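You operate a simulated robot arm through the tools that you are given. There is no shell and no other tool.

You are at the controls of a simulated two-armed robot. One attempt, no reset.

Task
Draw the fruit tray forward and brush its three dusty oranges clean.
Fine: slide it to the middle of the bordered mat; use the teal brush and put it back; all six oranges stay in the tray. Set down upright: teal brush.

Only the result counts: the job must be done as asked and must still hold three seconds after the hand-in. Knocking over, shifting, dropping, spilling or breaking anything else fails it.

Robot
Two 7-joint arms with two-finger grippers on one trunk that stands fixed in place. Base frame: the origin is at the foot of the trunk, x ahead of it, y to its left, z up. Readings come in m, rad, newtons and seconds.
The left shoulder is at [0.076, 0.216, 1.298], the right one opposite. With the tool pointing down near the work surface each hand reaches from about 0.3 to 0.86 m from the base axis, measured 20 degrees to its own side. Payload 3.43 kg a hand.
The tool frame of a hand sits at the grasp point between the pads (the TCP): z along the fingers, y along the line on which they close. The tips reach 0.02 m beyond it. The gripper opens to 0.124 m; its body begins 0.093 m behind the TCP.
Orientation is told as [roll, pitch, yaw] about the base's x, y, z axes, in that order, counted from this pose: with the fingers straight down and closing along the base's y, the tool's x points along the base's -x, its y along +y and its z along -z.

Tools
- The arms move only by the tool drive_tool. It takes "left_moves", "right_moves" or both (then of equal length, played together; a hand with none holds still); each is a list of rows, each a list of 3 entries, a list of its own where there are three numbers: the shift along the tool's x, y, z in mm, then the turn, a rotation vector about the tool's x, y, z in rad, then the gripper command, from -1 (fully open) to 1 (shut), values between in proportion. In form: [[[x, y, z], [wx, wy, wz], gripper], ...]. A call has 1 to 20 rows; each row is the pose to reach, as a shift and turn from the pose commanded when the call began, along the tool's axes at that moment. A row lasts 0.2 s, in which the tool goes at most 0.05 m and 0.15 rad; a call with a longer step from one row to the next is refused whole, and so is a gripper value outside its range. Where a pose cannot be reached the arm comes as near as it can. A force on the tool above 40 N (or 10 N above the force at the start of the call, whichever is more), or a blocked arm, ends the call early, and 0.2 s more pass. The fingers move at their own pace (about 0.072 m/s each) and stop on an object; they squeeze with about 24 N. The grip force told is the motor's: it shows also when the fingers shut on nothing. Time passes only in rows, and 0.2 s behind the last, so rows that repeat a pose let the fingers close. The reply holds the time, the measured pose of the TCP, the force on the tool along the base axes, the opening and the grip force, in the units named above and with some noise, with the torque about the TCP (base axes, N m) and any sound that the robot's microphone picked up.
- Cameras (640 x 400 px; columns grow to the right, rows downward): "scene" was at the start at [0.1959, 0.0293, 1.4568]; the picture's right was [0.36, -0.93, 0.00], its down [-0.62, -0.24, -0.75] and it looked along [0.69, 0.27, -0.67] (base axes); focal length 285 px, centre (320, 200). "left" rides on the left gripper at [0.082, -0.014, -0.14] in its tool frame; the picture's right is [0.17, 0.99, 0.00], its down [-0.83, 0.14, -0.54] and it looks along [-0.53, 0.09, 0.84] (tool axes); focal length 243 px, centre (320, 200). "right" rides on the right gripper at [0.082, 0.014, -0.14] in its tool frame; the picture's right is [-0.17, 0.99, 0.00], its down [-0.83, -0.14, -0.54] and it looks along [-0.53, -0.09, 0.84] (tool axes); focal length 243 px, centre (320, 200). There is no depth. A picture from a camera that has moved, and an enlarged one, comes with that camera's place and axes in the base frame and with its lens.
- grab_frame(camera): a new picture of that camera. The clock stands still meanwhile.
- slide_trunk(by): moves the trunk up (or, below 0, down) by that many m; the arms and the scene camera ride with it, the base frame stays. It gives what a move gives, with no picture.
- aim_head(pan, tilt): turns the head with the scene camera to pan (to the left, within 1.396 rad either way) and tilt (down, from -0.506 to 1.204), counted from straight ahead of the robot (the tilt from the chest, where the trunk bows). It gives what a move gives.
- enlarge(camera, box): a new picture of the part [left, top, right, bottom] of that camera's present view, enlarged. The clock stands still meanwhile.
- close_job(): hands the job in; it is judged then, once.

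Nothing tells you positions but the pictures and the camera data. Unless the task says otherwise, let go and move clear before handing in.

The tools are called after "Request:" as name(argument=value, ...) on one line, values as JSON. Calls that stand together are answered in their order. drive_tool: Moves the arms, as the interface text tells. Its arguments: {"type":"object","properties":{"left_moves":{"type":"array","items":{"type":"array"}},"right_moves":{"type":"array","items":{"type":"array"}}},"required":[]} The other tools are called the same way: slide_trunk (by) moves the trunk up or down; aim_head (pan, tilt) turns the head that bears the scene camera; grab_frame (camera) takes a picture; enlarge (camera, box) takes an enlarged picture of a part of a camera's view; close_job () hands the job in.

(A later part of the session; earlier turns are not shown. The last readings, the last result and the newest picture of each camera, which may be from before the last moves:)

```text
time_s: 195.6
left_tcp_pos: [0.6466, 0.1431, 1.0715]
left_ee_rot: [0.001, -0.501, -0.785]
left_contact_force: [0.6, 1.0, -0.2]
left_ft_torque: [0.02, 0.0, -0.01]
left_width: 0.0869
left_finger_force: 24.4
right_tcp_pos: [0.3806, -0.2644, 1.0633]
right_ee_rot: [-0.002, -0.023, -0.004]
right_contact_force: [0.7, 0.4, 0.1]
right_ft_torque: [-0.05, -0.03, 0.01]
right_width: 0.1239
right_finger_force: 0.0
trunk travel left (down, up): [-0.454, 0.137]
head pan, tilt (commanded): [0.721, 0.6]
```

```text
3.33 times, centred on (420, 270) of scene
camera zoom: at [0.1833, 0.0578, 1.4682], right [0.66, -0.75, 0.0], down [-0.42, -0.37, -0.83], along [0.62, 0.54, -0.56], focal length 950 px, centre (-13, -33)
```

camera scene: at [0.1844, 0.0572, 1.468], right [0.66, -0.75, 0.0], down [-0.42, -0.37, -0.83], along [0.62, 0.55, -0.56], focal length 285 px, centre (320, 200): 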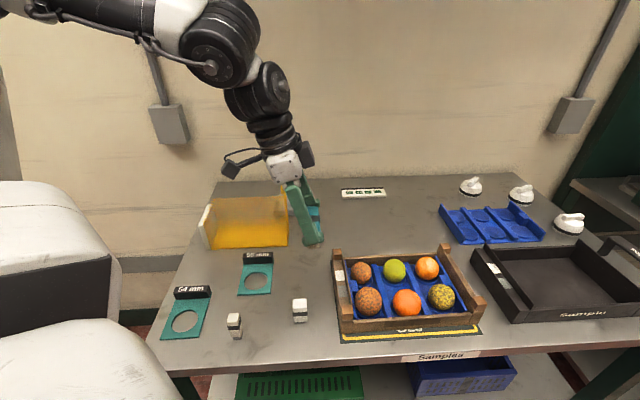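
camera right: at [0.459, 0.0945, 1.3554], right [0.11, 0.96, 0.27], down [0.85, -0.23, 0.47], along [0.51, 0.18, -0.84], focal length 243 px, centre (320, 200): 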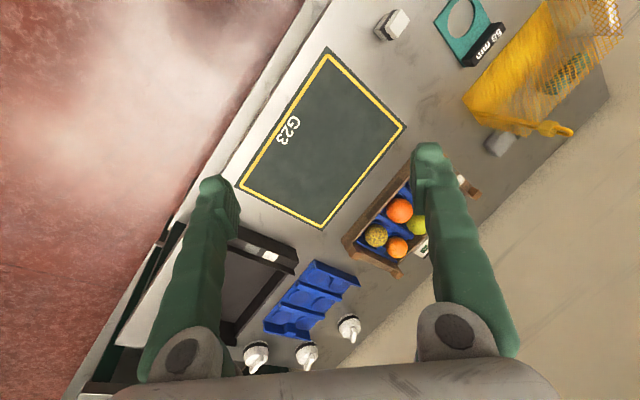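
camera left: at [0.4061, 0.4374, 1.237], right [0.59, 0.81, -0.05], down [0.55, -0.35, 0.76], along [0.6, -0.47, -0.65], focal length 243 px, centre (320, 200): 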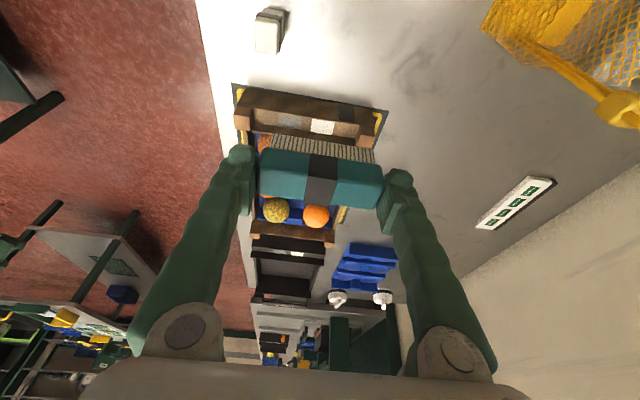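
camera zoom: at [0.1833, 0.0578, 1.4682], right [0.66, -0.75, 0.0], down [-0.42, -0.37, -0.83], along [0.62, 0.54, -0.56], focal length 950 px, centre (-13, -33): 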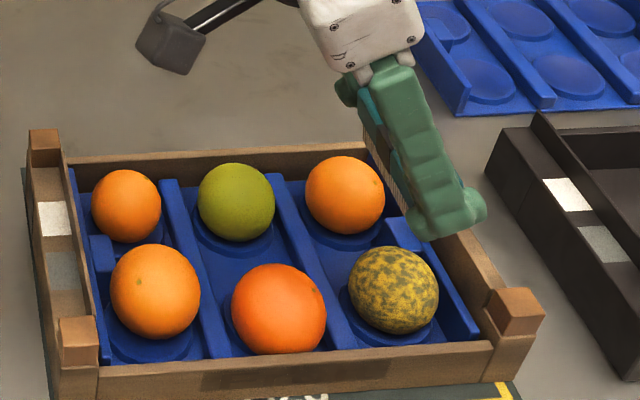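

No limits here, and the brush lines up with the right-front orange. I'll descend to just above contact.

Request:
drive_tool(left_moves=[[[7, -1, 17], [0, 0, 0], 1], [[15, -2, 34], [0, 0, 0], 1], [[24, -2, 52], [0, 0, 0], 1], [[24, -2, 52], [0, 0, 0], 1]])

Request:
enlarge(camera="left", box=[180, 40, 460, 260])

Request:
enlarge(camera="scene", box=[390, 240, 490, 320])

```text
time_s: 196.6
left_tcp_pos: [0.6494, 0.1374, 1.0135]
left_ee_rot: [-0.003, -0.502, -0.786]
left_contact_force: [0.7, -0.1, 0.4]
left_ft_torque: [0.03, 0.03, -0.01]
left_width: 0.0872
left_finger_force: 23.7
right_tcp_pos: [0.3816, -0.2654, 1.0625]
right_ee_rot: [-0.001, -0.021, -0.005]
right_contact_force: [0.0, 0.0, -0.1]
right_ft_torque: [0.02, -0.04, 0.0]
right_width: 0.124
right_finger_force: 0.1
trunk travel left (down, up): [-0.454, 0.137]
head pan, tilt (commanded): [0.721, 0.6]
```

```text
1.82 times, centred on (320, 150) of left
camera zoom: at [0.5417, 0.2279, 1.097], right [0.6, 0.8, -0.08], down [0.43, -0.23, 0.87], along [0.68, -0.55, -0.48], focal length 441 px, centre (320, 291)
```

zoom: 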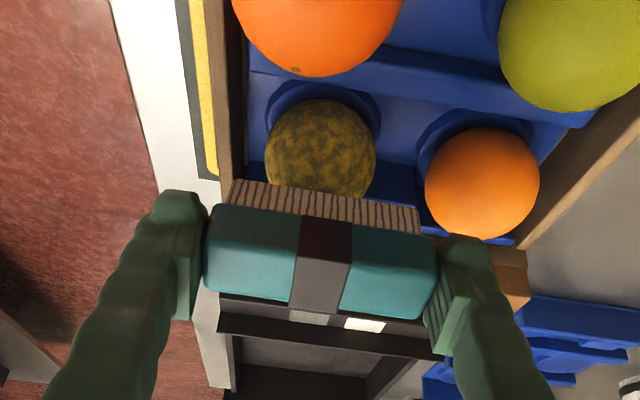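

```text
5.00 times, centred on (440, 280) of scene
camera zoom: at [0.184, 0.0573, 1.4681], right [0.66, -0.75, 0.0], down [-0.42, -0.37, -0.83], along [0.62, 0.54, -0.56], focal length 1425 px, centre (-280, -200)
```

zoom: 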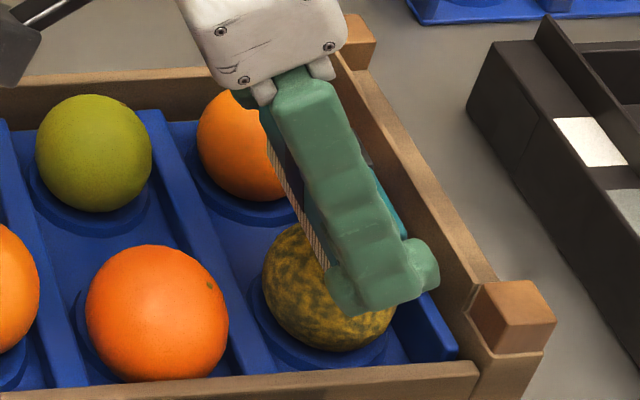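

Request:
drive_tool(left_moves=[[[1, 0, 1.8], [0, 0, 0], 1], [[1.9, 0, 3.5], [0, 0, 0], 1], [[1.9, 0, 3.5], [0, 0, 0], 1]])

Request:
drive_tool(left_moves=[[[1, 0, 1.8], [0, 0, 0], 1], [[1, 0, 1.8], [0, 0, 0], 1]])

Request:
drive_tool(left_moves=[[[1, 0, 1.8], [0, 0, 0], 1], [[1, 0, 1.8], [0, 0, 0], 1]])

```text
time_s: 197.4
left_tcp_pos: [0.6491, 0.1389, 1.0084]
left_ee_rot: [-0.001, -0.5, -0.784]
left_contact_force: [-0.6, -0.2, -0.7]
left_ft_torque: [-0.02, -0.01, 0.0]
left_width: 0.087
left_finger_force: 23.7
right_tcp_pos: [0.3815, -0.2653, 1.0626]
right_ee_rot: [-0.002, -0.021, -0.006]
right_contact_force: [0.8, 0.0, -0.2]
right_ft_torque: [0.01, 0.0, 0.01]
right_width: 0.1237
right_finger_force: 0.1
trunk travel left (down, up): [-0.454, 0.137]
head pan, tilt (commanded): [0.721, 0.6]
```

```text
time_s: 198.0
left_tcp_pos: [0.6487, 0.1385, 1.0052]
left_ee_rot: [-0.001, -0.5, -0.785]
left_contact_force: [-0.1, -0.6, 0.3]
left_ft_torque: [-0.01, -0.02, -0.03]
left_width: 0.0872
left_finger_force: 24.3
right_tcp_pos: [0.3827, -0.2647, 1.0626]
right_ee_rot: [0.0, -0.021, -0.005]
right_contact_force: [-0.4, 0.2, -0.2]
right_ft_torque: [0.0, 0.0, -0.05]
right_width: 0.1238
right_finger_force: 0.1
trunk travel left (down, up): [-0.454, 0.137]
head pan, tilt (commanded): [0.721, 0.6]
```

```text
time_s: 198.6
left_tcp_pos: [0.6496, 0.1394, 1.0049]
left_ee_rot: [-0.002, -0.501, -0.785]
left_contact_force: [0.4, -0.3, -0.3]
left_ft_torque: [-0.02, -0.03, 0.0]
left_width: 0.087
left_finger_force: 23.7
right_tcp_pos: [0.3823, -0.264, 1.0619]
right_ee_rot: [-0.003, -0.022, -0.005]
right_contact_force: [0.0, 0.0, 0.4]
right_ft_torque: [-0.01, -0.04, 0.01]
right_width: 0.1241
right_finger_force: 0.1
trunk travel left (down, up): [-0.454, 0.137]
head pan, tilt (commanded): [0.721, 0.6]
```

Request:
drive_tool(left_moves=[[[1, 0, 1.8], [0, 0, 0], 1], [[1, 0, 1.8], [0, 0, 0], 1]])

Request:
drive_tool(left_moves=[[[1, 0, 1.8], [0, 0, 0], 1], [[1, 0, 1.8], [0, 0, 0], 1]])

Request:
enlarge(camera="left", box=[180, 40, 460, 260])

```text
time_s: 199.2
left_tcp_pos: [0.6506, 0.1379, 1.0028]
left_ee_rot: [-0.003, -0.499, -0.786]
left_contact_force: [-0.1, 0.3, -0.7]
left_ft_torque: [-0.01, -0.01, -0.05]
left_width: 0.087
left_finger_force: 24.4
right_tcp_pos: [0.3813, -0.2648, 1.0624]
right_ee_rot: [-0.002, -0.02, -0.006]
right_contact_force: [-0.5, -0.2, 0.0]
right_ft_torque: [-0.02, -0.02, 0.02]
right_width: 0.1238
right_finger_force: 0.0
trunk travel left (down, up): [-0.454, 0.137]
head pan, tilt (commanded): [0.721, 0.6]
```

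```text
time_s: 199.8
left_tcp_pos: [0.6481, 0.1378, 1.0003]
left_ee_rot: [-0.001, -0.501, -0.788]
left_contact_force: [0.1, 0.8, -0.3]
left_ft_torque: [0.02, 0.0, 0.01]
left_width: 0.0872
left_finger_force: 23.9
right_tcp_pos: [0.3817, -0.2646, 1.062]
right_ee_rot: [-0.002, -0.022, -0.004]
right_contact_force: [0.2, 0.7, 0.3]
right_ft_torque: [0.0, -0.05, 0.01]
right_width: 0.1238
right_finger_force: 0.0
trunk travel left (down, up): [-0.454, 0.137]
head pan, tilt (commanded): [0.721, 0.6]
```

```text
1.82 times, centred on (320, 150) of left
camera zoom: at [0.5409, 0.2281, 1.0842], right [0.6, 0.8, -0.08], down [0.43, -0.23, 0.87], along [0.68, -0.55, -0.48], focal length 441 px, centre (320, 291)
```

zoom: 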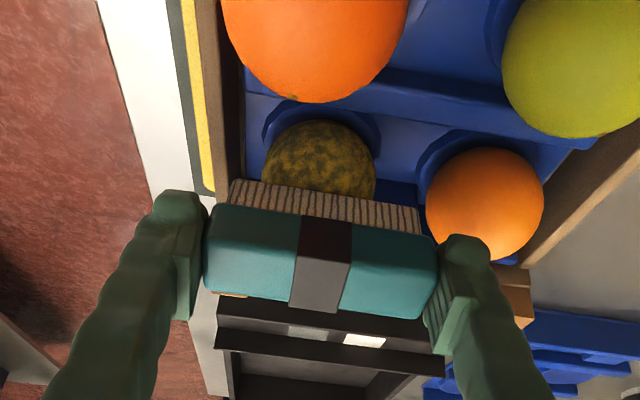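

Request:
drive_tool(left_moves=[[[1, 0, 1.8], [0, 0, 0], 1], [[1, 0, 1.8], [0, 0, 0], 1]])

Request:
drive_tool(left_moves=[[[0.7, 0, 1.3], [0, 0, 0], 1], [[0.7, 0, 1.3], [0, 0, 0], 1]])

```text
time_s: 200.4
left_tcp_pos: [0.6476, 0.1373, 1.0004]
left_ee_rot: [0.0, -0.503, -0.785]
left_contact_force: [-0.3, 0.4, 8.1]
left_ft_torque: [0.01, -0.03, 0.03]
left_width: 0.0871
left_finger_force: 23.7
right_tcp_pos: [0.3813, -0.2648, 1.0618]
right_ee_rot: [-0.001, -0.022, -0.007]
right_contact_force: [-0.5, -0.2, -0.7]
right_ft_torque: [-0.01, 0.01, 0.01]
right_width: 0.124
right_finger_force: 0.1
trunk travel left (down, up): [-0.454, 0.137]
head pan, tilt (commanded): [0.721, 0.6]
```

```text
time_s: 201.0
left_tcp_pos: [0.6477, 0.1386, 1.0001]
left_ee_rot: [0.0, -0.504, -0.786]
left_contact_force: [-1.5, 1.5, 16.3]
left_ft_torque: [-0.09, -0.08, 0.0]
left_width: 0.0874
left_finger_force: 23.8
right_tcp_pos: [0.3806, -0.2645, 1.0638]
right_ee_rot: [-0.002, -0.023, -0.005]
right_contact_force: [-0.3, -0.3, 0.4]
right_ft_torque: [0.0, -0.03, 0.0]
right_width: 0.1238
right_finger_force: 0.1
trunk travel left (down, up): [-0.454, 0.137]
head pan, tilt (commanded): [0.721, 0.6]
```

Contact. I'll back off slightly for light pressure and stroke along the orange.

Request:
drive_tool(left_moves=[[[-0.6, 0, -1.1], [0, 0, 0], 1], [[-0.6, 8, -1.1], [0, 0, 0], 1], [[-0.6, 15, -1.1], [0, 0, 0], 1], [[-0.6, 6, -1.1], [0, 0, 0], 1], [[-0.6, -6, -1.1], [0, 0, 0], 1], [[-0.6, -13, -1.1], [0, 0, 0], 1], [[-0.6, -6, -1.1], [0, 0, 0], 1], [[-0.6, 6, -1.1], [0, 0, 0], 1], [[-0.6, 15, -1.1], [0, 0, 0], 1], [[-0.6, 6, -1.1], [0, 0, 0], 1], [[-0.6, -6, -1.1], [0, 0, 0], 1], [[-0.6, -13, -1.1], [0, 0, 0], 1], [[-0.6, -6, -1.1], [0, 0, 0], 1], [[-0.6, 0, -1.1], [0, 0, 0], 1]])

Request:
enlarge(camera="left", box=[180, 40, 460, 260])

Request:
enlarge(camera="scene", box=[390, 240, 490, 320])

```text
time_s: 204.0
left_tcp_pos: [0.6476, 0.1395, 0.9995]
left_ee_rot: [-0.002, -0.5, -0.788]
left_contact_force: [1.6, 1.1, 16.0]
left_ft_torque: [-0.11, -0.18, 0.01]
left_width: 0.0871
left_finger_force: 24.2
right_tcp_pos: [0.3809, -0.2655, 1.064]
right_ee_rot: [-0.001, -0.022, -0.004]
right_contact_force: [-0.7, 0.0, 0.6]
right_ft_torque: [-0.03, 0.0, 0.03]
right_width: 0.1242
right_finger_force: 0.1
trunk travel left (down, up): [-0.454, 0.137]
head pan, tilt (commanded): [0.721, 0.6]
```

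```text
1.82 times, centred on (320, 150) of left
camera zoom: at [0.5392, 0.2283, 1.0822], right [0.6, 0.8, -0.08], down [0.43, -0.23, 0.87], along [0.68, -0.55, -0.48], focal length 441 px, centre (320, 291)
```

zoom: 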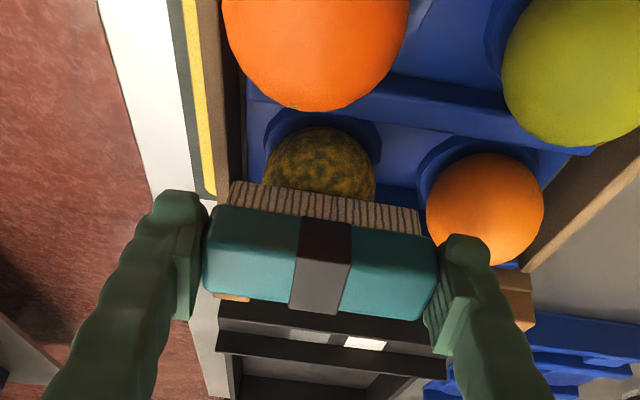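

```text
5.00 times, centred on (440, 280) of scene
camera zoom: at [0.1824, 0.0572, 1.4682], right [0.66, -0.75, 0.0], down [-0.42, -0.37, -0.83], along [0.62, 0.54, -0.56], focal length 1425 px, centre (-280, -200)
```

zoom: 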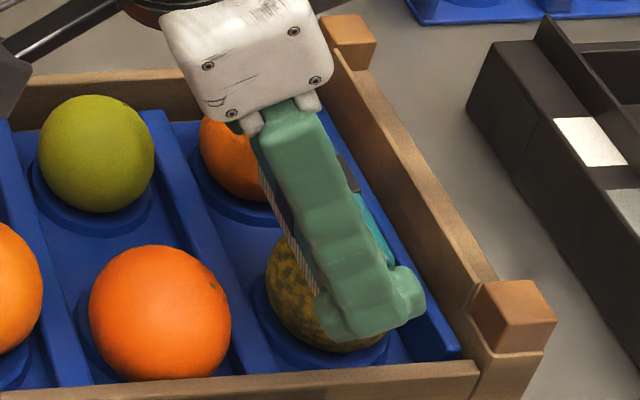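

Spots are starting to fade. I'll ease off about 1 mm and continue with more strokes.

Request:
drive_tool(left_moves=[[[-0.5, 0, -0.9], [0, 0, 0], 1], [[-0.5, 8, -0.9], [0, 0, 0], 1], [[-0.5, 15, -0.9], [0, 0, 0], 1], [[-0.5, 6, -0.9], [0, 0, 0], 1], [[-0.5, -6, -0.9], [0, 0, 0], 1], [[-0.5, -13, -0.9], [0, 0, 0], 1], [[-0.5, -6, -0.9], [0, 0, 0], 1], [[-0.5, 6, -0.9], [0, 0, 0], 1], [[-0.5, 15, -0.9], [0, 0, 0], 1], [[-0.5, 6, -0.9], [0, 0, 0], 1], [[-0.5, -6, -0.9], [0, 0, 0], 1], [[-0.5, -13, -0.9], [0, 0, 0], 1], [[-0.5, -6, -0.9], [0, 0, 0], 1], [[-0.5, 6, -0.9], [0, 0, 0], 1], [[-0.5, 15, -0.9], [0, 0, 0], 1], [[-0.5, 6, -0.9], [0, 0, 0], 1], [[-0.5, -6, -0.9], [0, 0, 0], 1], [[-0.5, -13, -0.9], [0, 0, 0], 1], [[-0.5, -6, -0.9], [0, 0, 0], 1], [[-0.5, 0, -0.9], [0, 0, 0], 1]])

Request:
enlarge(camera="left", box=[180, 40, 460, 260])

```text
time_s: 208.2
left_tcp_pos: [0.6483, 0.1399, 0.9991]
left_ee_rot: [-0.002, -0.499, -0.785]
left_contact_force: [-0.4, 1.0, 2.1]
left_ft_torque: [0.0, -0.05, 0.01]
left_width: 0.0875
left_finger_force: 24.3
right_tcp_pos: [0.3817, -0.2642, 1.0632]
right_ee_rot: [-0.002, -0.02, -0.006]
right_contact_force: [-1.1, -0.2, 1.1]
right_ft_torque: [0.05, 0.01, 0.02]
right_width: 0.1239
right_finger_force: 0.0
trunk travel left (down, up): [-0.454, 0.137]
head pan, tilt (commanded): [0.721, 0.6]
```

```text
1.82 times, centred on (320, 150) of left
camera zoom: at [0.5409, 0.2298, 1.0829], right [0.6, 0.8, -0.08], down [0.43, -0.23, 0.87], along [0.68, -0.55, -0.49], focal length 441 px, centre (320, 291)
```

zoom: 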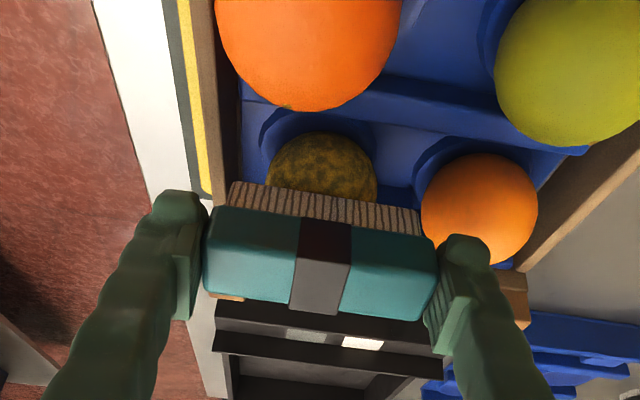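

Pressure is down to 2 N and the spots are fainter. I'll lower slightly and brush two more sets.

Request:
drive_tool(left_moves=[[[0.4, 0, 0.7], [0, 0, 0], 1], [[0.4, 8, 0.7], [0, 0, 0], 1], [[0.4, 15, 0.7], [0, 0, 0], 1], [[0.4, 6, 0.7], [0, 0, 0], 1], [[0.4, -6, 0.7], [0, 0, 0], 1], [[0.4, -13, 0.7], [0, 0, 0], 1], [[0.4, -6, 0.7], [0, 0, 0], 1], [[0.4, 6, 0.7], [0, 0, 0], 1], [[0.4, 15, 0.7], [0, 0, 0], 1], [[0.4, 6, 0.7], [0, 0, 0], 1], [[0.4, -6, 0.7], [0, 0, 0], 1], [[0.4, -13, 0.7], [0, 0, 0], 1], [[0.4, -6, 0.7], [0, 0, 0], 1], [[0.4, 6, 0.7], [0, 0, 0], 1], [[0.4, 15, 0.7], [0, 0, 0], 1], [[0.4, 6, 0.7], [0, 0, 0], 1], [[0.4, -6, 0.7], [0, 0, 0], 1], [[0.4, -13, 0.7], [0, 0, 0], 1], [[0.4, -6, 0.7], [0, 0, 0], 1], [[0.4, 0, 0.7], [0, 0, 0], 1]])

Request:
enlarge(camera="left", box=[180, 40, 460, 260])

```text
time_s: 212.4
left_tcp_pos: [0.648, 0.1401, 0.9999]
left_ee_rot: [0.0, -0.502, -0.785]
left_contact_force: [1.7, 4.5, 17.4]
left_ft_torque: [-0.05, -0.36, 0.14]
left_width: 0.0871
left_finger_force: 23.9
right_tcp_pos: [0.3806, -0.2644, 1.0643]
right_ee_rot: [-0.002, -0.023, -0.007]
right_contact_force: [0.4, 0.7, -0.3]
right_ft_torque: [0.02, 0.01, -0.01]
right_width: 0.1237
right_finger_force: 0.1
trunk travel left (down, up): [-0.454, 0.137]
head pan, tilt (commanded): [0.721, 0.6]
```

```text
1.82 times, centred on (320, 150) of left
camera zoom: at [0.5406, 0.2293, 1.0831], right [0.59, 0.8, -0.08], down [0.43, -0.23, 0.87], along [0.68, -0.55, -0.48], focal length 441 px, centre (320, 291)
```

zoom: 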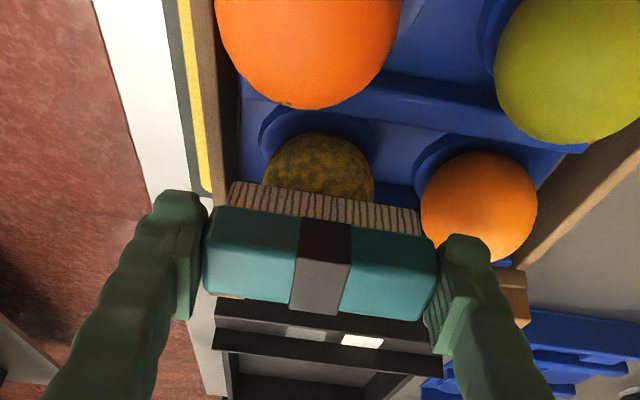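

Request:
drive_tool(left_moves=[[[-0.4, 0, -0.7], [0, 0, 0], 1], [[-0.4, 8, -0.7], [0, 0, 0], 1], [[-0.4, 15, -0.7], [0, 0, 0], 1], [[-0.4, 6, -0.7], [0, 0, 0], 1], [[-0.4, -6, -0.7], [0, 0, 0], 1], [[-0.4, -13, -0.7], [0, 0, 0], 1], [[-0.4, -6, -0.7], [0, 0, 0], 1], [[-0.4, 6, -0.7], [0, 0, 0], 1], [[-0.4, 15, -0.7], [0, 0, 0], 1], [[-0.4, 6, -0.7], [0, 0, 0], 1], [[-0.4, -6, -0.7], [0, 0, 0], 1], [[-0.4, -13, -0.7], [0, 0, 0], 1], [[-0.4, -6, -0.7], [0, 0, 0], 1], [[-0.4, 6, -0.7], [0, 0, 0], 1], [[-0.4, 15, -0.7], [0, 0, 0], 1], [[-0.4, 6, -0.7], [0, 0, 0], 1], [[-0.4, -6, -0.7], [0, 0, 0], 1], [[-0.4, -13, -0.7], [0, 0, 0], 1], [[-0.4, -6, -0.7], [0, 0, 0], 1], [[-0.4, 0, -0.7], [0, 0, 0], 1]])

Request:
drive_tool(left_moves=[[[-10, 0, -18], [0, 0, 0], 1], [[-24, 0, -44], [0, 0, 0], 1], [[-34, 0, -62], [0, 0, 0], 1]])

Request:
enlarge(camera="left", box=[180, 0, 460, 260])

Request:
enlarge(camera="scene", box=[320, 220, 490, 345])

```text
time_s: 216.6
left_tcp_pos: [0.6497, 0.1391, 1.0003]
left_ee_rot: [0.0, -0.502, -0.784]
left_contact_force: [0.0, -0.5, -0.8]
left_ft_torque: [-0.01, 0.01, 0.0]
left_width: 0.0871
left_finger_force: 23.2
right_tcp_pos: [0.3819, -0.2636, 1.0616]
right_ee_rot: [-0.001, -0.021, -0.006]
right_contact_force: [-1.0, 0.8, -0.5]
right_ft_torque: [-0.01, -0.02, 0.0]
right_width: 0.1243
right_finger_force: 0.1
trunk travel left (down, up): [-0.454, 0.137]
head pan, tilt (commanded): [0.721, 0.6]
```

```text
time_s: 217.4
left_tcp_pos: [0.6482, 0.1376, 1.0729]
left_ee_rot: [-0.002, -0.499, -0.784]
left_contact_force: [0.6, 0.2, -1.6]
left_ft_torque: [0.02, -0.02, -0.01]
left_width: 0.0875
left_finger_force: 24.2
right_tcp_pos: [0.3821, -0.2649, 1.0623]
right_ee_rot: [-0.003, -0.023, -0.007]
right_contact_force: [0.2, -0.4, 0.2]
right_ft_torque: [-0.03, -0.01, -0.04]
right_width: 0.1239
right_finger_force: 0.1
trunk travel left (down, up): [-0.454, 0.137]
head pan, tilt (commanded): [0.721, 0.6]
```

```text
1.54 times, centred on (320, 130) of left
camera zoom: at [0.5398, 0.2276, 1.1554], right [0.6, 0.8, -0.08], down [0.43, -0.23, 0.87], along [0.68, -0.55, -0.48], focal length 373 px, centre (320, 308)
```

zoom: 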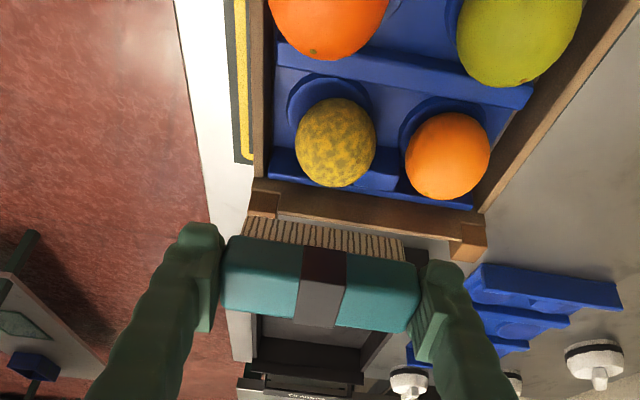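

```text
3.20 times, centred on (405, 282) of scene
camera zoom: at [0.184, 0.0573, 1.468], right [0.66, -0.75, 0.0], down [-0.42, -0.37, -0.83], along [0.62, 0.54, -0.56], focal length 912 px, centre (48, -64)
```

zoom: 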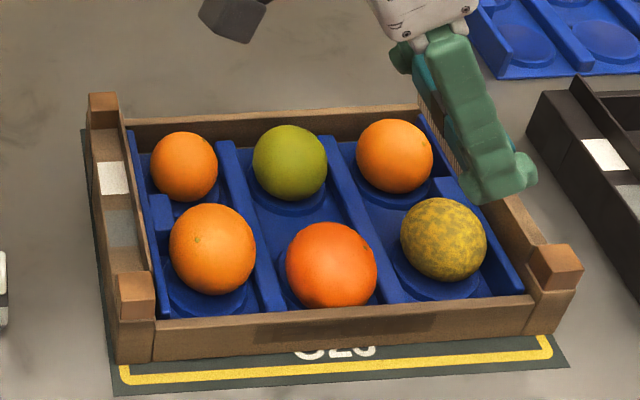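

The right-front orange is only partly clean. It had settled about 6 mm right and rear in its cup, so contact was intermittent. I'll recentre and continue.

Request:
drive_tool(left_moves=[[[6, 1, 20], [0, 0, 0], 1], [[14, 2, 40], [0, 0, 0], 1], [[23, 3, 54], [0, 0, 0], 1], [[27.8, 3, 63.5], [0, 0, 0], 1], [[27.8, 3, 63.5], [0, 0, 0], 1]])

Request:
drive_tool(left_moves=[[[1, 0, 1.8], [0, 0, 0], 1], [[1, 0, 1.8], [0, 0, 0], 1]])

```text
time_s: 218.6
left_tcp_pos: [0.6555, 0.1362, 1.0009]
left_ee_rot: [-0.001, -0.501, -0.785]
left_contact_force: [0.1, -0.4, -0.8]
left_ft_torque: [0.06, 0.0, 0.02]
left_width: 0.087
left_finger_force: 24.2
right_tcp_pos: [0.3815, -0.2653, 1.0632]
right_ee_rot: [-0.002, -0.022, -0.005]
right_contact_force: [-0.1, 0.5, -0.3]
right_ft_torque: [0.0, -0.02, 0.02]
right_width: 0.1241
right_finger_force: 0.1
trunk travel left (down, up): [-0.454, 0.137]
head pan, tilt (commanded): [0.721, 0.6]
```

```text
time_s: 219.2
left_tcp_pos: [0.6544, 0.1367, 1.0002]
left_ee_rot: [0.001, -0.503, -0.786]
left_contact_force: [-0.1, 2.2, 7.6]
left_ft_torque: [0.01, -0.04, -0.02]
left_width: 0.0874
left_finger_force: 24.2
right_tcp_pos: [0.3813, -0.2644, 1.0634]
right_ee_rot: [-0.002, -0.023, -0.005]
right_contact_force: [0.5, 1.0, 0.2]
right_ft_torque: [0.01, 0.02, 0.01]
right_width: 0.1245
right_finger_force: 0.0
trunk travel left (down, up): [-0.454, 0.137]
head pan, tilt (commanded): [0.721, 0.6]
```

Contact at 7.6 N. More strokes.

Request:
drive_tool(left_moves=[[[0, 7, 0], [0, 0, 0], 1], [[0, 13, 0], [0, 0, 0], 1], [[0, 5, 0], [0, 0, 0], 1], [[0, -5, 0], [0, 0, 0], 1], [[0, -13, 0], [0, 0, 0], 1], [[0, -5, 0], [0, 0, 0], 1], [[0, 5, 0], [0, 0, 0], 1], [[0, 13, 0], [0, 0, 0], 1], [[0, 5, 0], [0, 0, 0], 1], [[0, -5, 0], [0, 0, 0], 1], [[0, -13, 0], [0, 0, 0], 1], [[0, -5, 0], [0, 0, 0], 1], [[0, 5, 0], [0, 0, 0], 1], [[0, 13, 0], [0, 0, 0], 1], [[0, 5, 0], [0, 0, 0], 1], [[0, -5, 0], [0, 0, 0], 1], [[0, -13, 0], [0, 0, 0], 1], [[0, -5, 0], [0, 0, 0], 1], [[0, 0, 0], [0, 0, 0], 1]])

Request:
enlarge(camera="left", box=[180, 40, 460, 260])

```text
time_s: 223.2
left_tcp_pos: [0.6533, 0.1371, 0.9987]
left_ee_rot: [-0.002, -0.501, -0.785]
left_contact_force: [-0.2, 1.9, 9.0]
left_ft_torque: [-0.03, -0.07, 0.03]
left_width: 0.0873
left_finger_force: 23.3
right_tcp_pos: [0.3812, -0.2647, 1.0633]
right_ee_rot: [-0.001, -0.022, -0.007]
right_contact_force: [-0.6, 0.7, 0.4]
right_ft_torque: [0.0, -0.01, 0.0]
right_width: 0.1241
right_finger_force: 0.0
trunk travel left (down, up): [-0.454, 0.137]
head pan, tilt (commanded): [0.721, 0.6]
```

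```text
1.82 times, centred on (320, 150) of left
camera zoom: at [0.5462, 0.2272, 1.083], right [0.6, 0.8, -0.08], down [0.43, -0.23, 0.87], along [0.68, -0.55, -0.48], focal length 441 px, centre (320, 291)
```

zoom: 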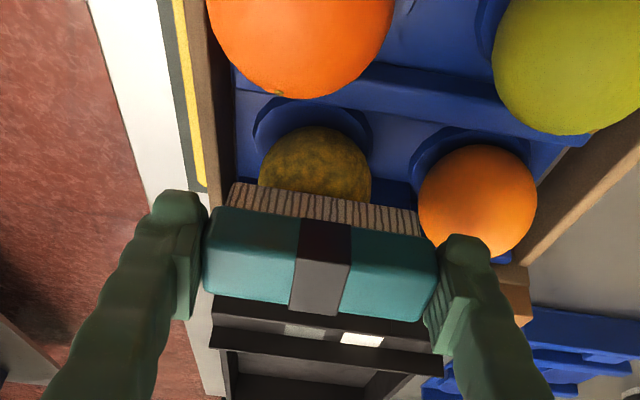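

Request:
drive_tool(left_moves=[[[0, 7, 0], [0, 0, 0], 1], [[0, 13, 0], [0, 0, 0], 1], [[0, 5, 0], [0, 0, 0], 1], [[0, -5, 0], [0, 0, 0], 1], [[0, -13, 0], [0, 0, 0], 1], [[0, -5, 0], [0, 0, 0], 1], [[0, 5, 0], [0, 0, 0], 1], [[0, 13, 0], [0, 0, 0], 1], [[0, 5, 0], [0, 0, 0], 1], [[0, -5, 0], [0, 0, 0], 1], [[0, -13, 0], [0, 0, 0], 1], [[0, -5, 0], [0, 0, 0], 1], [[0, 5, 0], [0, 0, 0], 1], [[0, 13, 0], [0, 0, 0], 1], [[0, 5, 0], [0, 0, 0], 1], [[0, -5, 0], [0, 0, 0], 1], [[0, -13, 0], [0, 0, 0], 1], [[0, -5, 0], [0, 0, 0], 1], [[0, 0, 0], [0, 0, 0], 1]])

Request:
drive_tool(left_moves=[[[0.2, 7, 0.3], [0, 0, 0], 1], [[0.2, 13, 0.3], [0, 0, 0], 1], [[0.2, 5, 0.3], [0, 0, 0], 1], [[0.2, -5, 0.3], [0, 0, 0], 1], [[0.2, -13, 0.3], [0, 0, 0], 1], [[0.2, -5, 0.3], [0, 0, 0], 1], [[0.2, 5, 0.3], [0, 0, 0], 1], [[0.2, 13, 0.3], [0, 0, 0], 1], [[0.2, 5, 0.3], [0, 0, 0], 1], [[0.2, -5, 0.3], [0, 0, 0], 1], [[0.2, -13, 0.3], [0, 0, 0], 1], [[0.2, -5, 0.3], [0, 0, 0], 1], [[0.2, 5, 0.3], [0, 0, 0], 1], [[0.2, 13, 0.3], [0, 0, 0], 1], [[0.2, 5, 0.3], [0, 0, 0], 1], [[0.2, -5, 0.3], [0, 0, 0], 1], [[0.2, -13, 0.3], [0, 0, 0], 1], [[0.2, -5, 0.3], [0, 0, 0], 1], [[0.2, 0, 0.3], [0, 0, 0], 1]])

Request:
enlarge(camera="left", box=[180, 40, 460, 260])

```text
time_s: 227.2
left_tcp_pos: [0.6544, 0.1377, 0.9989]
left_ee_rot: [-0.001, -0.5, -0.785]
left_contact_force: [0.1, 3.1, 8.3]
left_ft_torque: [-0.05, -0.08, 0.01]
left_width: 0.0872
left_finger_force: 24.1
right_tcp_pos: [0.3809, -0.2656, 1.063]
right_ee_rot: [-0.002, -0.023, -0.005]
right_contact_force: [-0.1, 0.7, -0.1]
right_ft_torque: [-0.01, 0.01, -0.01]
right_width: 0.1241
right_finger_force: 0.2
trunk travel left (down, up): [-0.454, 0.137]
head pan, tilt (commanded): [0.721, 0.6]
```

```text
time_s: 231.2
left_tcp_pos: [0.6555, 0.136, 0.9992]
left_ee_rot: [-0.002, -0.501, -0.785]
left_contact_force: [-0.2, 2.0, 8.2]
left_ft_torque: [-0.11, -0.09, 0.05]
left_width: 0.0874
left_finger_force: 23.7
right_tcp_pos: [0.3811, -0.2646, 1.0627]
right_ee_rot: [-0.002, -0.023, -0.005]
right_contact_force: [0.0, -0.5, 0.7]
right_ft_torque: [-0.01, 0.03, 0.01]
right_width: 0.1241
right_finger_force: 0.0
trunk travel left (down, up): [-0.454, 0.137]
head pan, tilt (commanded): [0.721, 0.6]
```

```text
1.82 times, centred on (320, 150) of left
camera zoom: at [0.5472, 0.227, 1.0826], right [0.59, 0.8, -0.08], down [0.43, -0.23, 0.87], along [0.68, -0.55, -0.48], focal length 441 px, centre (320, 291)
```

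zoom: 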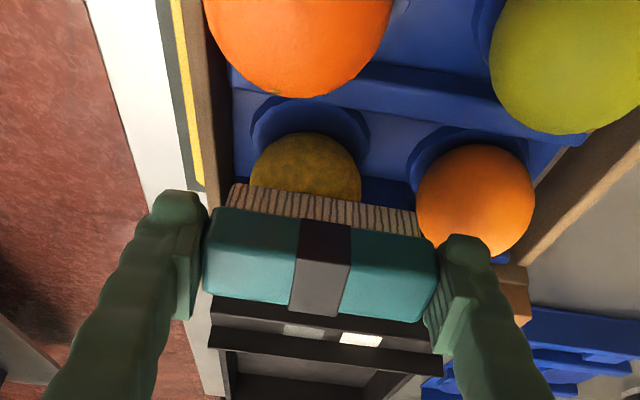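

Request:
drive_tool(left_moves=[[[-10, 0, -18], [0, 0, 0], 1], [[-24, 0, -44], [0, 0, 0], 1], [[-34, 0, -62], [0, 0, 0], 1]])

Request:
enlarge(camera="left", box=[260, 20, 420, 140])

Request:
enlarge(camera="scene", box=[330, 240, 480, 340])

```text
time_s: 232.0
left_tcp_pos: [0.6558, 0.1365, 1.0699]
left_ee_rot: [0.0, -0.5, -0.787]
left_contact_force: [0.5, 0.3, -0.4]
left_ft_torque: [0.02, -0.01, -0.05]
left_width: 0.0874
left_finger_force: 23.7
right_tcp_pos: [0.3822, -0.2647, 1.0629]
right_ee_rot: [-0.004, -0.021, -0.004]
right_contact_force: [-0.5, -0.4, 0.4]
right_ft_torque: [-0.02, 0.0, 0.01]
right_width: 0.1239
right_finger_force: 0.1
trunk travel left (down, up): [-0.454, 0.137]
head pan, tilt (commanded): [0.721, 0.6]
```

```text
3.33 times, centred on (340, 80) of left
camera zoom: at [0.5477, 0.227, 1.1538], right [0.6, 0.8, -0.08], down [0.43, -0.23, 0.87], along [0.68, -0.55, -0.48], focal length 809 px, centre (253, 600)
```

zoom: 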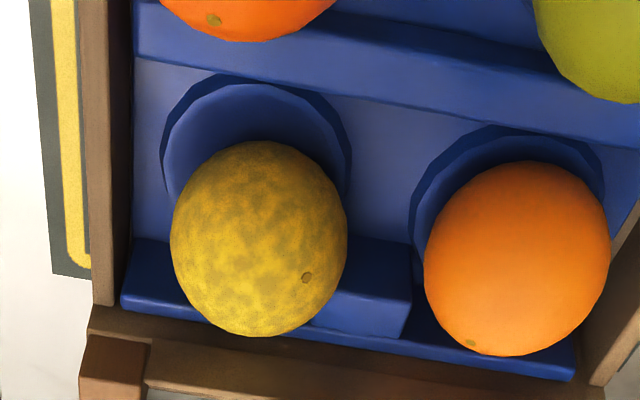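

```text
4.00 times, centred on (405, 290) of scene
camera zoom: at [0.1844, 0.0574, 1.468], right [0.66, -0.75, 0.0], down [-0.42, -0.37, -0.83], along [0.62, 0.54, -0.56], focal length 1140 px, centre (-20, -160)
```

zoom: 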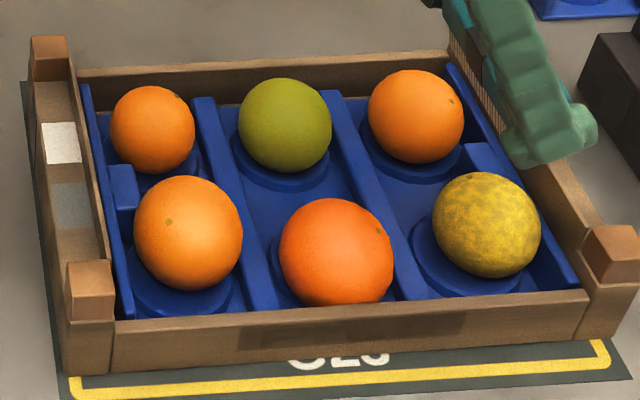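

About 80% clean now, with faint traces remaining. The orange rests against the right side, so I'll recentre over it and do more strokes.

Request:
drive_tool(left_moves=[[[6, -2, 20], [0, 0, 0], 1], [[14, -4, 40], [0, 0, 0], 1], [[22, -5, 53], [0, 0, 0], 1], [[26.8, -5, 61.7], [0, 0, 0], 1], [[26.8, -5, 61.7], [0, 0, 0], 1]])

Request:
drive_tool(left_moves=[[[0.7, 0, 1.3], [0, 0, 0], 1], [[0.7, 0, 1.3], [0, 0, 0], 1]])

```text
time_s: 233.2
left_tcp_pos: [0.6557, 0.1274, 1.0036]
left_ee_rot: [-0.002, -0.5, -0.786]
left_contact_force: [0.5, -0.1, -0.5]
left_ft_torque: [0.01, -0.02, -0.01]
left_width: 0.0871
left_finger_force: 24.1
right_tcp_pos: [0.381, -0.265, 1.0628]
right_ee_rot: [-0.002, -0.021, -0.003]
right_contact_force: [0.2, -0.6, 0.2]
right_ft_torque: [-0.02, 0.02, -0.01]
right_width: 0.1238
right_finger_force: 0.0
trunk travel left (down, up): [-0.454, 0.137]
head pan, tilt (commanded): [0.721, 0.6]
```

```text
time_s: 233.8
left_tcp_pos: [0.6553, 0.1283, 1.0009]
left_ee_rot: [-0.003, -0.498, -0.785]
left_contact_force: [0.2, 0.0, -0.2]
left_ft_torque: [-0.03, -0.03, -0.01]
left_width: 0.0871
left_finger_force: 23.9
right_tcp_pos: [0.3812, -0.2643, 1.062]
right_ee_rot: [-0.001, -0.021, -0.005]
right_contact_force: [-0.3, 0.0, 0.0]
right_ft_torque: [-0.02, -0.01, 0.0]
right_width: 0.1237
right_finger_force: 0.0
trunk travel left (down, up): [-0.454, 0.137]
head pan, tilt (commanded): [0.721, 0.6]
```

Request:
drive_tool(left_moves=[[[1, 0, 1.8], [0, 0, 0], 1], [[1, 0, 1.8], [0, 0, 0], 1]])

Request:
drive_tool(left_moves=[[[0.7, 0, 1.3], [0, 0, 0], 1], [[0.7, 0, 1.3], [0, 0, 0], 1]])

```text
time_s: 234.4
left_tcp_pos: [0.657, 0.1277, 1.0007]
left_ee_rot: [-0.003, -0.502, -0.786]
left_contact_force: [-1.8, 0.9, 4.1]
left_ft_torque: [0.02, 0.02, 0.03]
left_width: 0.0875
left_finger_force: 23.9
right_tcp_pos: [0.3812, -0.2644, 1.0636]
right_ee_rot: [-0.001, -0.021, -0.005]
right_contact_force: [0.7, 0.9, -0.3]
right_ft_torque: [0.01, 0.0, -0.01]
right_width: 0.1241
right_finger_force: 0.2
trunk travel left (down, up): [-0.454, 0.137]
head pan, tilt (commanded): [0.721, 0.6]
```

```text
time_s: 235.0
left_tcp_pos: [0.655, 0.1279, 0.9991]
left_ee_rot: [-0.001, -0.504, -0.789]
left_contact_force: [-0.7, 1.2, 10.4]
left_ft_torque: [-0.01, -0.06, 0.0]
left_width: 0.0873
left_finger_force: 23.9
right_tcp_pos: [0.3811, -0.2644, 1.0628]
right_ee_rot: [-0.001, -0.021, -0.006]
right_contact_force: [0.1, -0.6, -0.2]
right_ft_torque: [-0.02, 0.01, 0.04]
right_width: 0.1242
right_finger_force: 0.0
trunk travel left (down, up): [-0.454, 0.137]
head pan, tilt (commanded): [0.721, 0.6]
```

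Request:
drive_tool(left_moves=[[[0, 7, 0], [0, 0, 0], 1], [[0, 14, 0], [0, 0, 0], 1], [[0, 4, 0], [0, 0, 0], 1], [[0, -6, 0], [0, 0, 0], 1], [[0, -14, 0], [0, 0, 0], 1], [[0, -4, 0], [0, 0, 0], 1], [[0, 6, 0], [0, 0, 0], 1], [[0, 14, 0], [0, 0, 0], 1], [[0, 4, 0], [0, 0, 0], 1], [[0, -6, 0], [0, 0, 0], 1], [[0, -14, 0], [0, 0, 0], 1], [[0, -4, 0], [0, 0, 0], 1], [[0, 6, 0], [0, 0, 0], 1], [[0, 14, 0], [0, 0, 0], 1], [[0, 4, 0], [0, 0, 0], 1], [[0, -6, 0], [0, 0, 0], 1], [[0, -14, 0], [0, 0, 0], 1], [[0, -4, 0], [0, 0, 0], 1], [[0, 0, 0], [0, 0, 0], 1]])

Request:
enlarge(camera="left", box=[180, 40, 460, 260])

```text
time_s: 239.0
left_tcp_pos: [0.6547, 0.1293, 0.9977]
left_ee_rot: [0.001, -0.501, -0.787]
left_contact_force: [-0.3, 2.9, 9.9]
left_ft_torque: [0.0, -0.04, 0.02]
left_width: 0.0874
left_finger_force: 23.9
right_tcp_pos: [0.3795, -0.2652, 1.0635]
right_ee_rot: [-0.003, -0.022, -0.005]
right_contact_force: [-0.8, -0.5, -0.2]
right_ft_torque: [-0.02, -0.02, 0.01]
right_width: 0.1241
right_finger_force: 0.1
trunk travel left (down, up): [-0.454, 0.137]
head pan, tilt (commanded): [0.721, 0.6]
```

```text
1.82 times, centred on (320, 150) of left
camera zoom: at [0.5469, 0.2198, 1.0816], right [0.6, 0.8, -0.08], down [0.43, -0.23, 0.87], along [0.68, -0.55, -0.48], focal length 441 px, centre (320, 291)
```

zoom: 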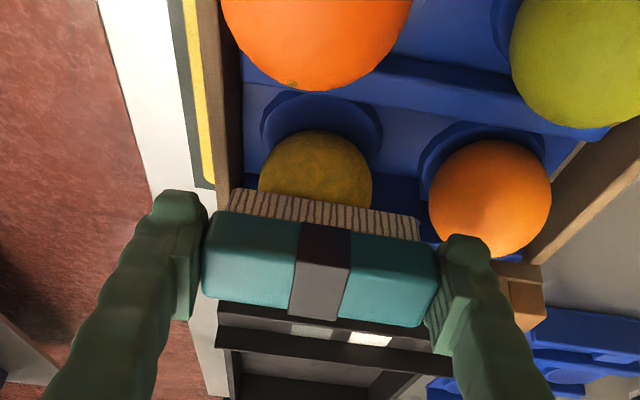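

Very faint traces are left. Two more sets of strokes to finish it.

Request:
drive_tool(left_moves=[[[0, 7, 0], [0, 0, 0], 1], [[0, 14, 0], [0, 0, 0], 1], [[0, 4, 0], [0, 0, 0], 1], [[0, -6, 0], [0, 0, 0], 1], [[0, -14, 0], [0, 0, 0], 1], [[0, -4, 0], [0, 0, 0], 1], [[0, 6, 0], [0, 0, 0], 1], [[0, 14, 0], [0, 0, 0], 1], [[0, 4, 0], [0, 0, 0], 1], [[0, -6, 0], [0, 0, 0], 1], [[0, -14, 0], [0, 0, 0], 1], [[0, -4, 0], [0, 0, 0], 1], [[0, 6, 0], [0, 0, 0], 1], [[0, 14, 0], [0, 0, 0], 1], [[0, 4, 0], [0, 0, 0], 1], [[0, -6, 0], [0, 0, 0], 1], [[0, -14, 0], [0, 0, 0], 1], [[0, -4, 0], [0, 0, 0], 1], [[0, 0, 0], [0, 0, 0], 1]])

Request:
drive_tool(left_moves=[[[0, 7, 0], [0, 0, 0], 1], [[0, 14, 0], [0, 0, 0], 1], [[0, 4, 0], [0, 0, 0], 1], [[0, -6, 0], [0, 0, 0], 1], [[0, -14, 0], [0, 0, 0], 1], [[0, -4, 0], [0, 0, 0], 1], [[0, 6, 0], [0, 0, 0], 1], [[0, 14, 0], [0, 0, 0], 1], [[0, 4, 0], [0, 0, 0], 1], [[0, -6, 0], [0, 0, 0], 1], [[0, -14, 0], [0, 0, 0], 1], [[0, -4, 0], [0, 0, 0], 1], [[0, 6, 0], [0, 0, 0], 1], [[0, 14, 0], [0, 0, 0], 1], [[0, 4, 0], [0, 0, 0], 1], [[0, -6, 0], [0, 0, 0], 1], [[0, -14, 0], [0, 0, 0], 1], [[0, -4, 0], [0, 0, 0], 1], [[0, 0, 0], [0, 0, 0], 1]])

Request:
drive_tool(left_moves=[[[-10, 0, -18], [0, 0, 0], 1], [[-24, 0, -44], [0, 0, 0], 1], [[-34, 0, -62], [0, 0, 0], 1]])

Request:
enlarge(camera="left", box=[260, 20, 420, 140])

Request:
enlarge(camera="scene", box=[330, 240, 480, 340])

```text
time_s: 243.0
left_tcp_pos: [0.6552, 0.1299, 0.9976]
left_ee_rot: [-0.002, -0.501, -0.786]
left_contact_force: [-1.2, 2.3, 8.8]
left_ft_torque: [-0.05, -0.03, 0.01]
left_width: 0.0876
left_finger_force: 23.4
right_tcp_pos: [0.3804, -0.2641, 1.0632]
right_ee_rot: [-0.002, -0.021, -0.006]
right_contact_force: [0.1, -0.8, 0.0]
right_ft_torque: [-0.01, -0.02, 0.02]
right_width: 0.1243
right_finger_force: 0.0
trunk travel left (down, up): [-0.454, 0.137]
head pan, tilt (commanded): [0.721, 0.6]
```

```text
time_s: 247.0
left_tcp_pos: [0.6552, 0.1294, 0.9976]
left_ee_rot: [-0.003, -0.5, -0.784]
left_contact_force: [-0.8, 2.1, 2.0]
left_ft_torque: [0.04, -0.04, 0.01]
left_width: 0.0877
left_finger_force: 24.0
right_tcp_pos: [0.3811, -0.2657, 1.0618]
right_ee_rot: [-0.002, -0.022, -0.004]
right_contact_force: [0.2, -0.6, -0.7]
right_ft_torque: [0.02, -0.02, 0.0]
right_width: 0.1241
right_finger_force: 0.0
trunk travel left (down, up): [-0.454, 0.137]
head pan, tilt (commanded): [0.721, 0.6]
```

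```text
time_s: 247.8
left_tcp_pos: [0.6586, 0.1291, 1.0688]
left_ee_rot: [-0.002, -0.5, -0.784]
left_contact_force: [0.3, -0.7, -1.2]
left_ft_torque: [0.02, -0.01, 0.0]
left_width: 0.0877
left_finger_force: 23.7
right_tcp_pos: [0.382, -0.2647, 1.0621]
right_ee_rot: [-0.002, -0.021, -0.006]
right_contact_force: [0.2, 0.2, -0.1]
right_ft_torque: [-0.01, -0.02, 0.02]
right_width: 0.1237
right_finger_force: 0.0
trunk travel left (down, up): [-0.454, 0.137]
head pan, tilt (commanded): [0.721, 0.6]
```

```text
3.33 times, centred on (340, 80) of left
camera zoom: at [0.5497, 0.2191, 1.1523], right [0.6, 0.8, -0.08], down [0.43, -0.23, 0.87], along [0.68, -0.55, -0.48], focal length 809 px, centre (253, 600)
```

zoom: 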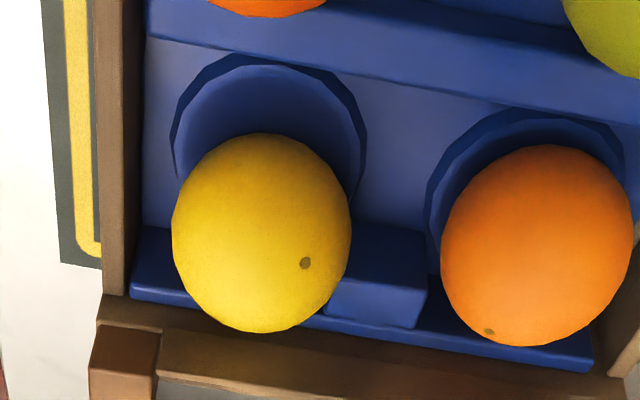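

```text
4.00 times, centred on (405, 290) of scene
camera zoom: at [0.1842, 0.0574, 1.468], right [0.66, -0.75, 0.0], down [-0.42, -0.37, -0.83], along [0.62, 0.54, -0.56], focal length 1140 px, centre (-20, -160)
```

zoom: 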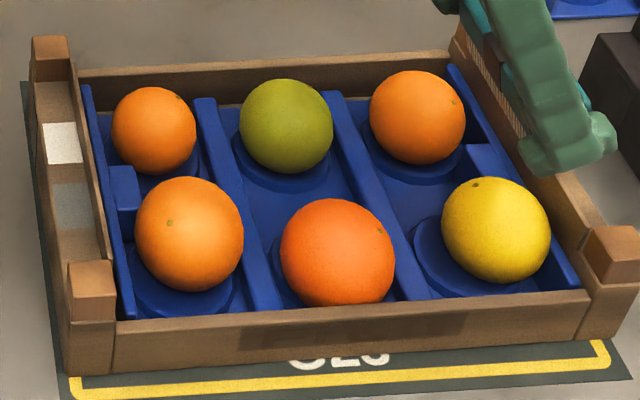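

All three oranges are clean now. Before returning the brush I'll check how it sits in the grip, since pressing may have shifted it a little.

Request:
grab_frame(camera="left")

Request:
enlarge(camera="left", box=[230, 120, 410, 230])

Request:
grab_frame(camera="scene")

```text
taken
camera left: at [0.5497, 0.2191, 1.1523], right [0.6, 0.8, -0.08], down [0.43, -0.23, 0.87], along [0.68, -0.55, -0.48], focal length 243 px, centre (320, 200)
```

left: 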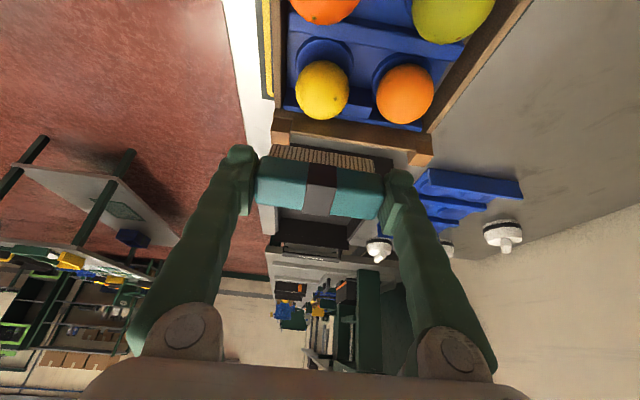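

```text
3.56 times, centred on (320, 175) of left
camera zoom: at [0.5497, 0.2191, 1.1523], right [0.6, 0.8, -0.08], down [0.43, -0.23, 0.87], along [0.68, -0.55, -0.48], focal length 863 px, centre (320, 289)
```

zoom: 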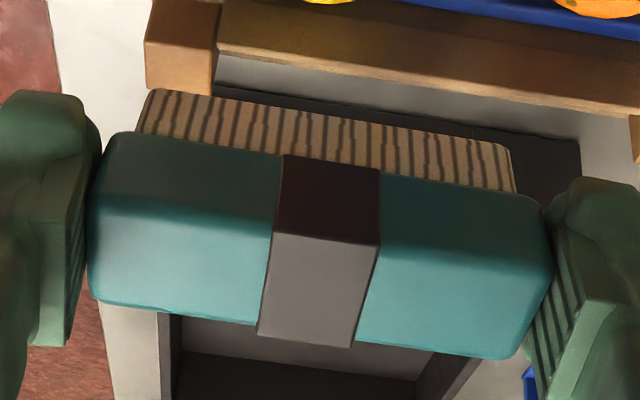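

```text
taken
camera scene: at [0.1842, 0.0574, 1.468], right [0.66, -0.75, 0.0], down [-0.42, -0.37, -0.83], along [0.62, 0.54, -0.56], focal length 285 px, centre (320, 200)
```

scene: 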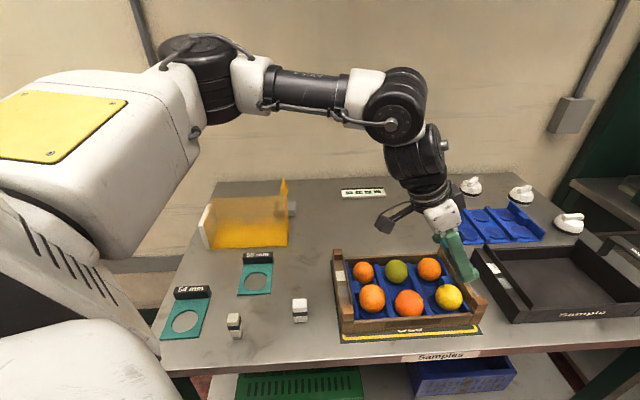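

The brush shifted a few millimetres in the grip but is still square and firmly held. I'll carry it back along the same path and compare its place in the picture with the one taken just after pick-up.

Request:
drive_tool(left_moves=[[[10, 5, -38], [0, 0.02, 0], 1], [[44, 12, -65], [0, 0.05, 0], 1], [[78, 20, -90], [0, 0.08, 0], 1], [[112, 28, -114], [0, 0.11, 0], 1], [[146, 36, -138], [0, 0.14, 0], 1], [[180, 44, -162], [0, 0.17, 0], 1], [[213, 51, -186], [0, 0.2, 0], 1]])

Request:
enlarge(camera="scene", box=[320, 220, 490, 345])

Request:
grab_frame(camera="left")

```text
time_s: 249.4
left_tcp_pos: [0.496, 0.3613, 1.1304]
left_ee_rot: [-0.001, -0.303, -0.786]
left_contact_force: [-1.3, -0.2, -0.7]
left_ft_torque: [-0.04, -0.04, 0.0]
left_width: 0.0877
left_finger_force: 23.8
right_tcp_pos: [0.3804, -0.2638, 1.063]
right_ee_rot: [0.0, -0.023, -0.006]
right_contact_force: [-0.6, -0.2, 0.4]
right_ft_torque: [-0.05, -0.03, 0.0]
right_width: 0.1242
right_finger_force: 0.1
trunk travel left (down, up): [-0.454, 0.137]
head pan, tilt (commanded): [0.721, 0.6]
```

```text
3.20 times, centred on (405, 282) of scene
camera zoom: at [0.1827, 0.0584, 1.4682], right [0.66, -0.75, 0.0], down [-0.42, -0.37, -0.83], along [0.62, 0.54, -0.56], focal length 912 px, centre (48, -64)
```

zoom: 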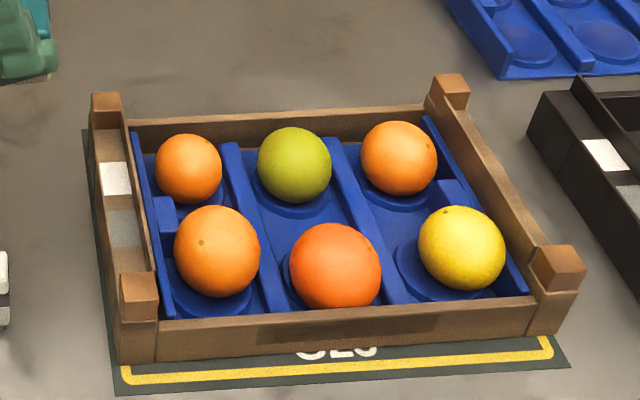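

```text
taken
camera left: at [0.4024, 0.438, 1.2386], right [0.59, 0.81, -0.05], down [0.55, -0.35, 0.76], along [0.6, -0.47, -0.65], focal length 243 px, centre (320, 200)
```

left: 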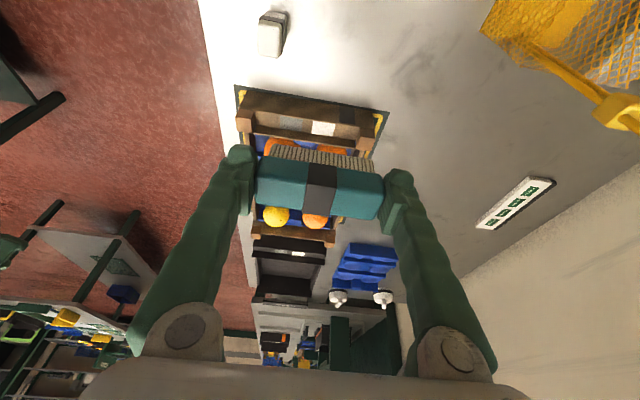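

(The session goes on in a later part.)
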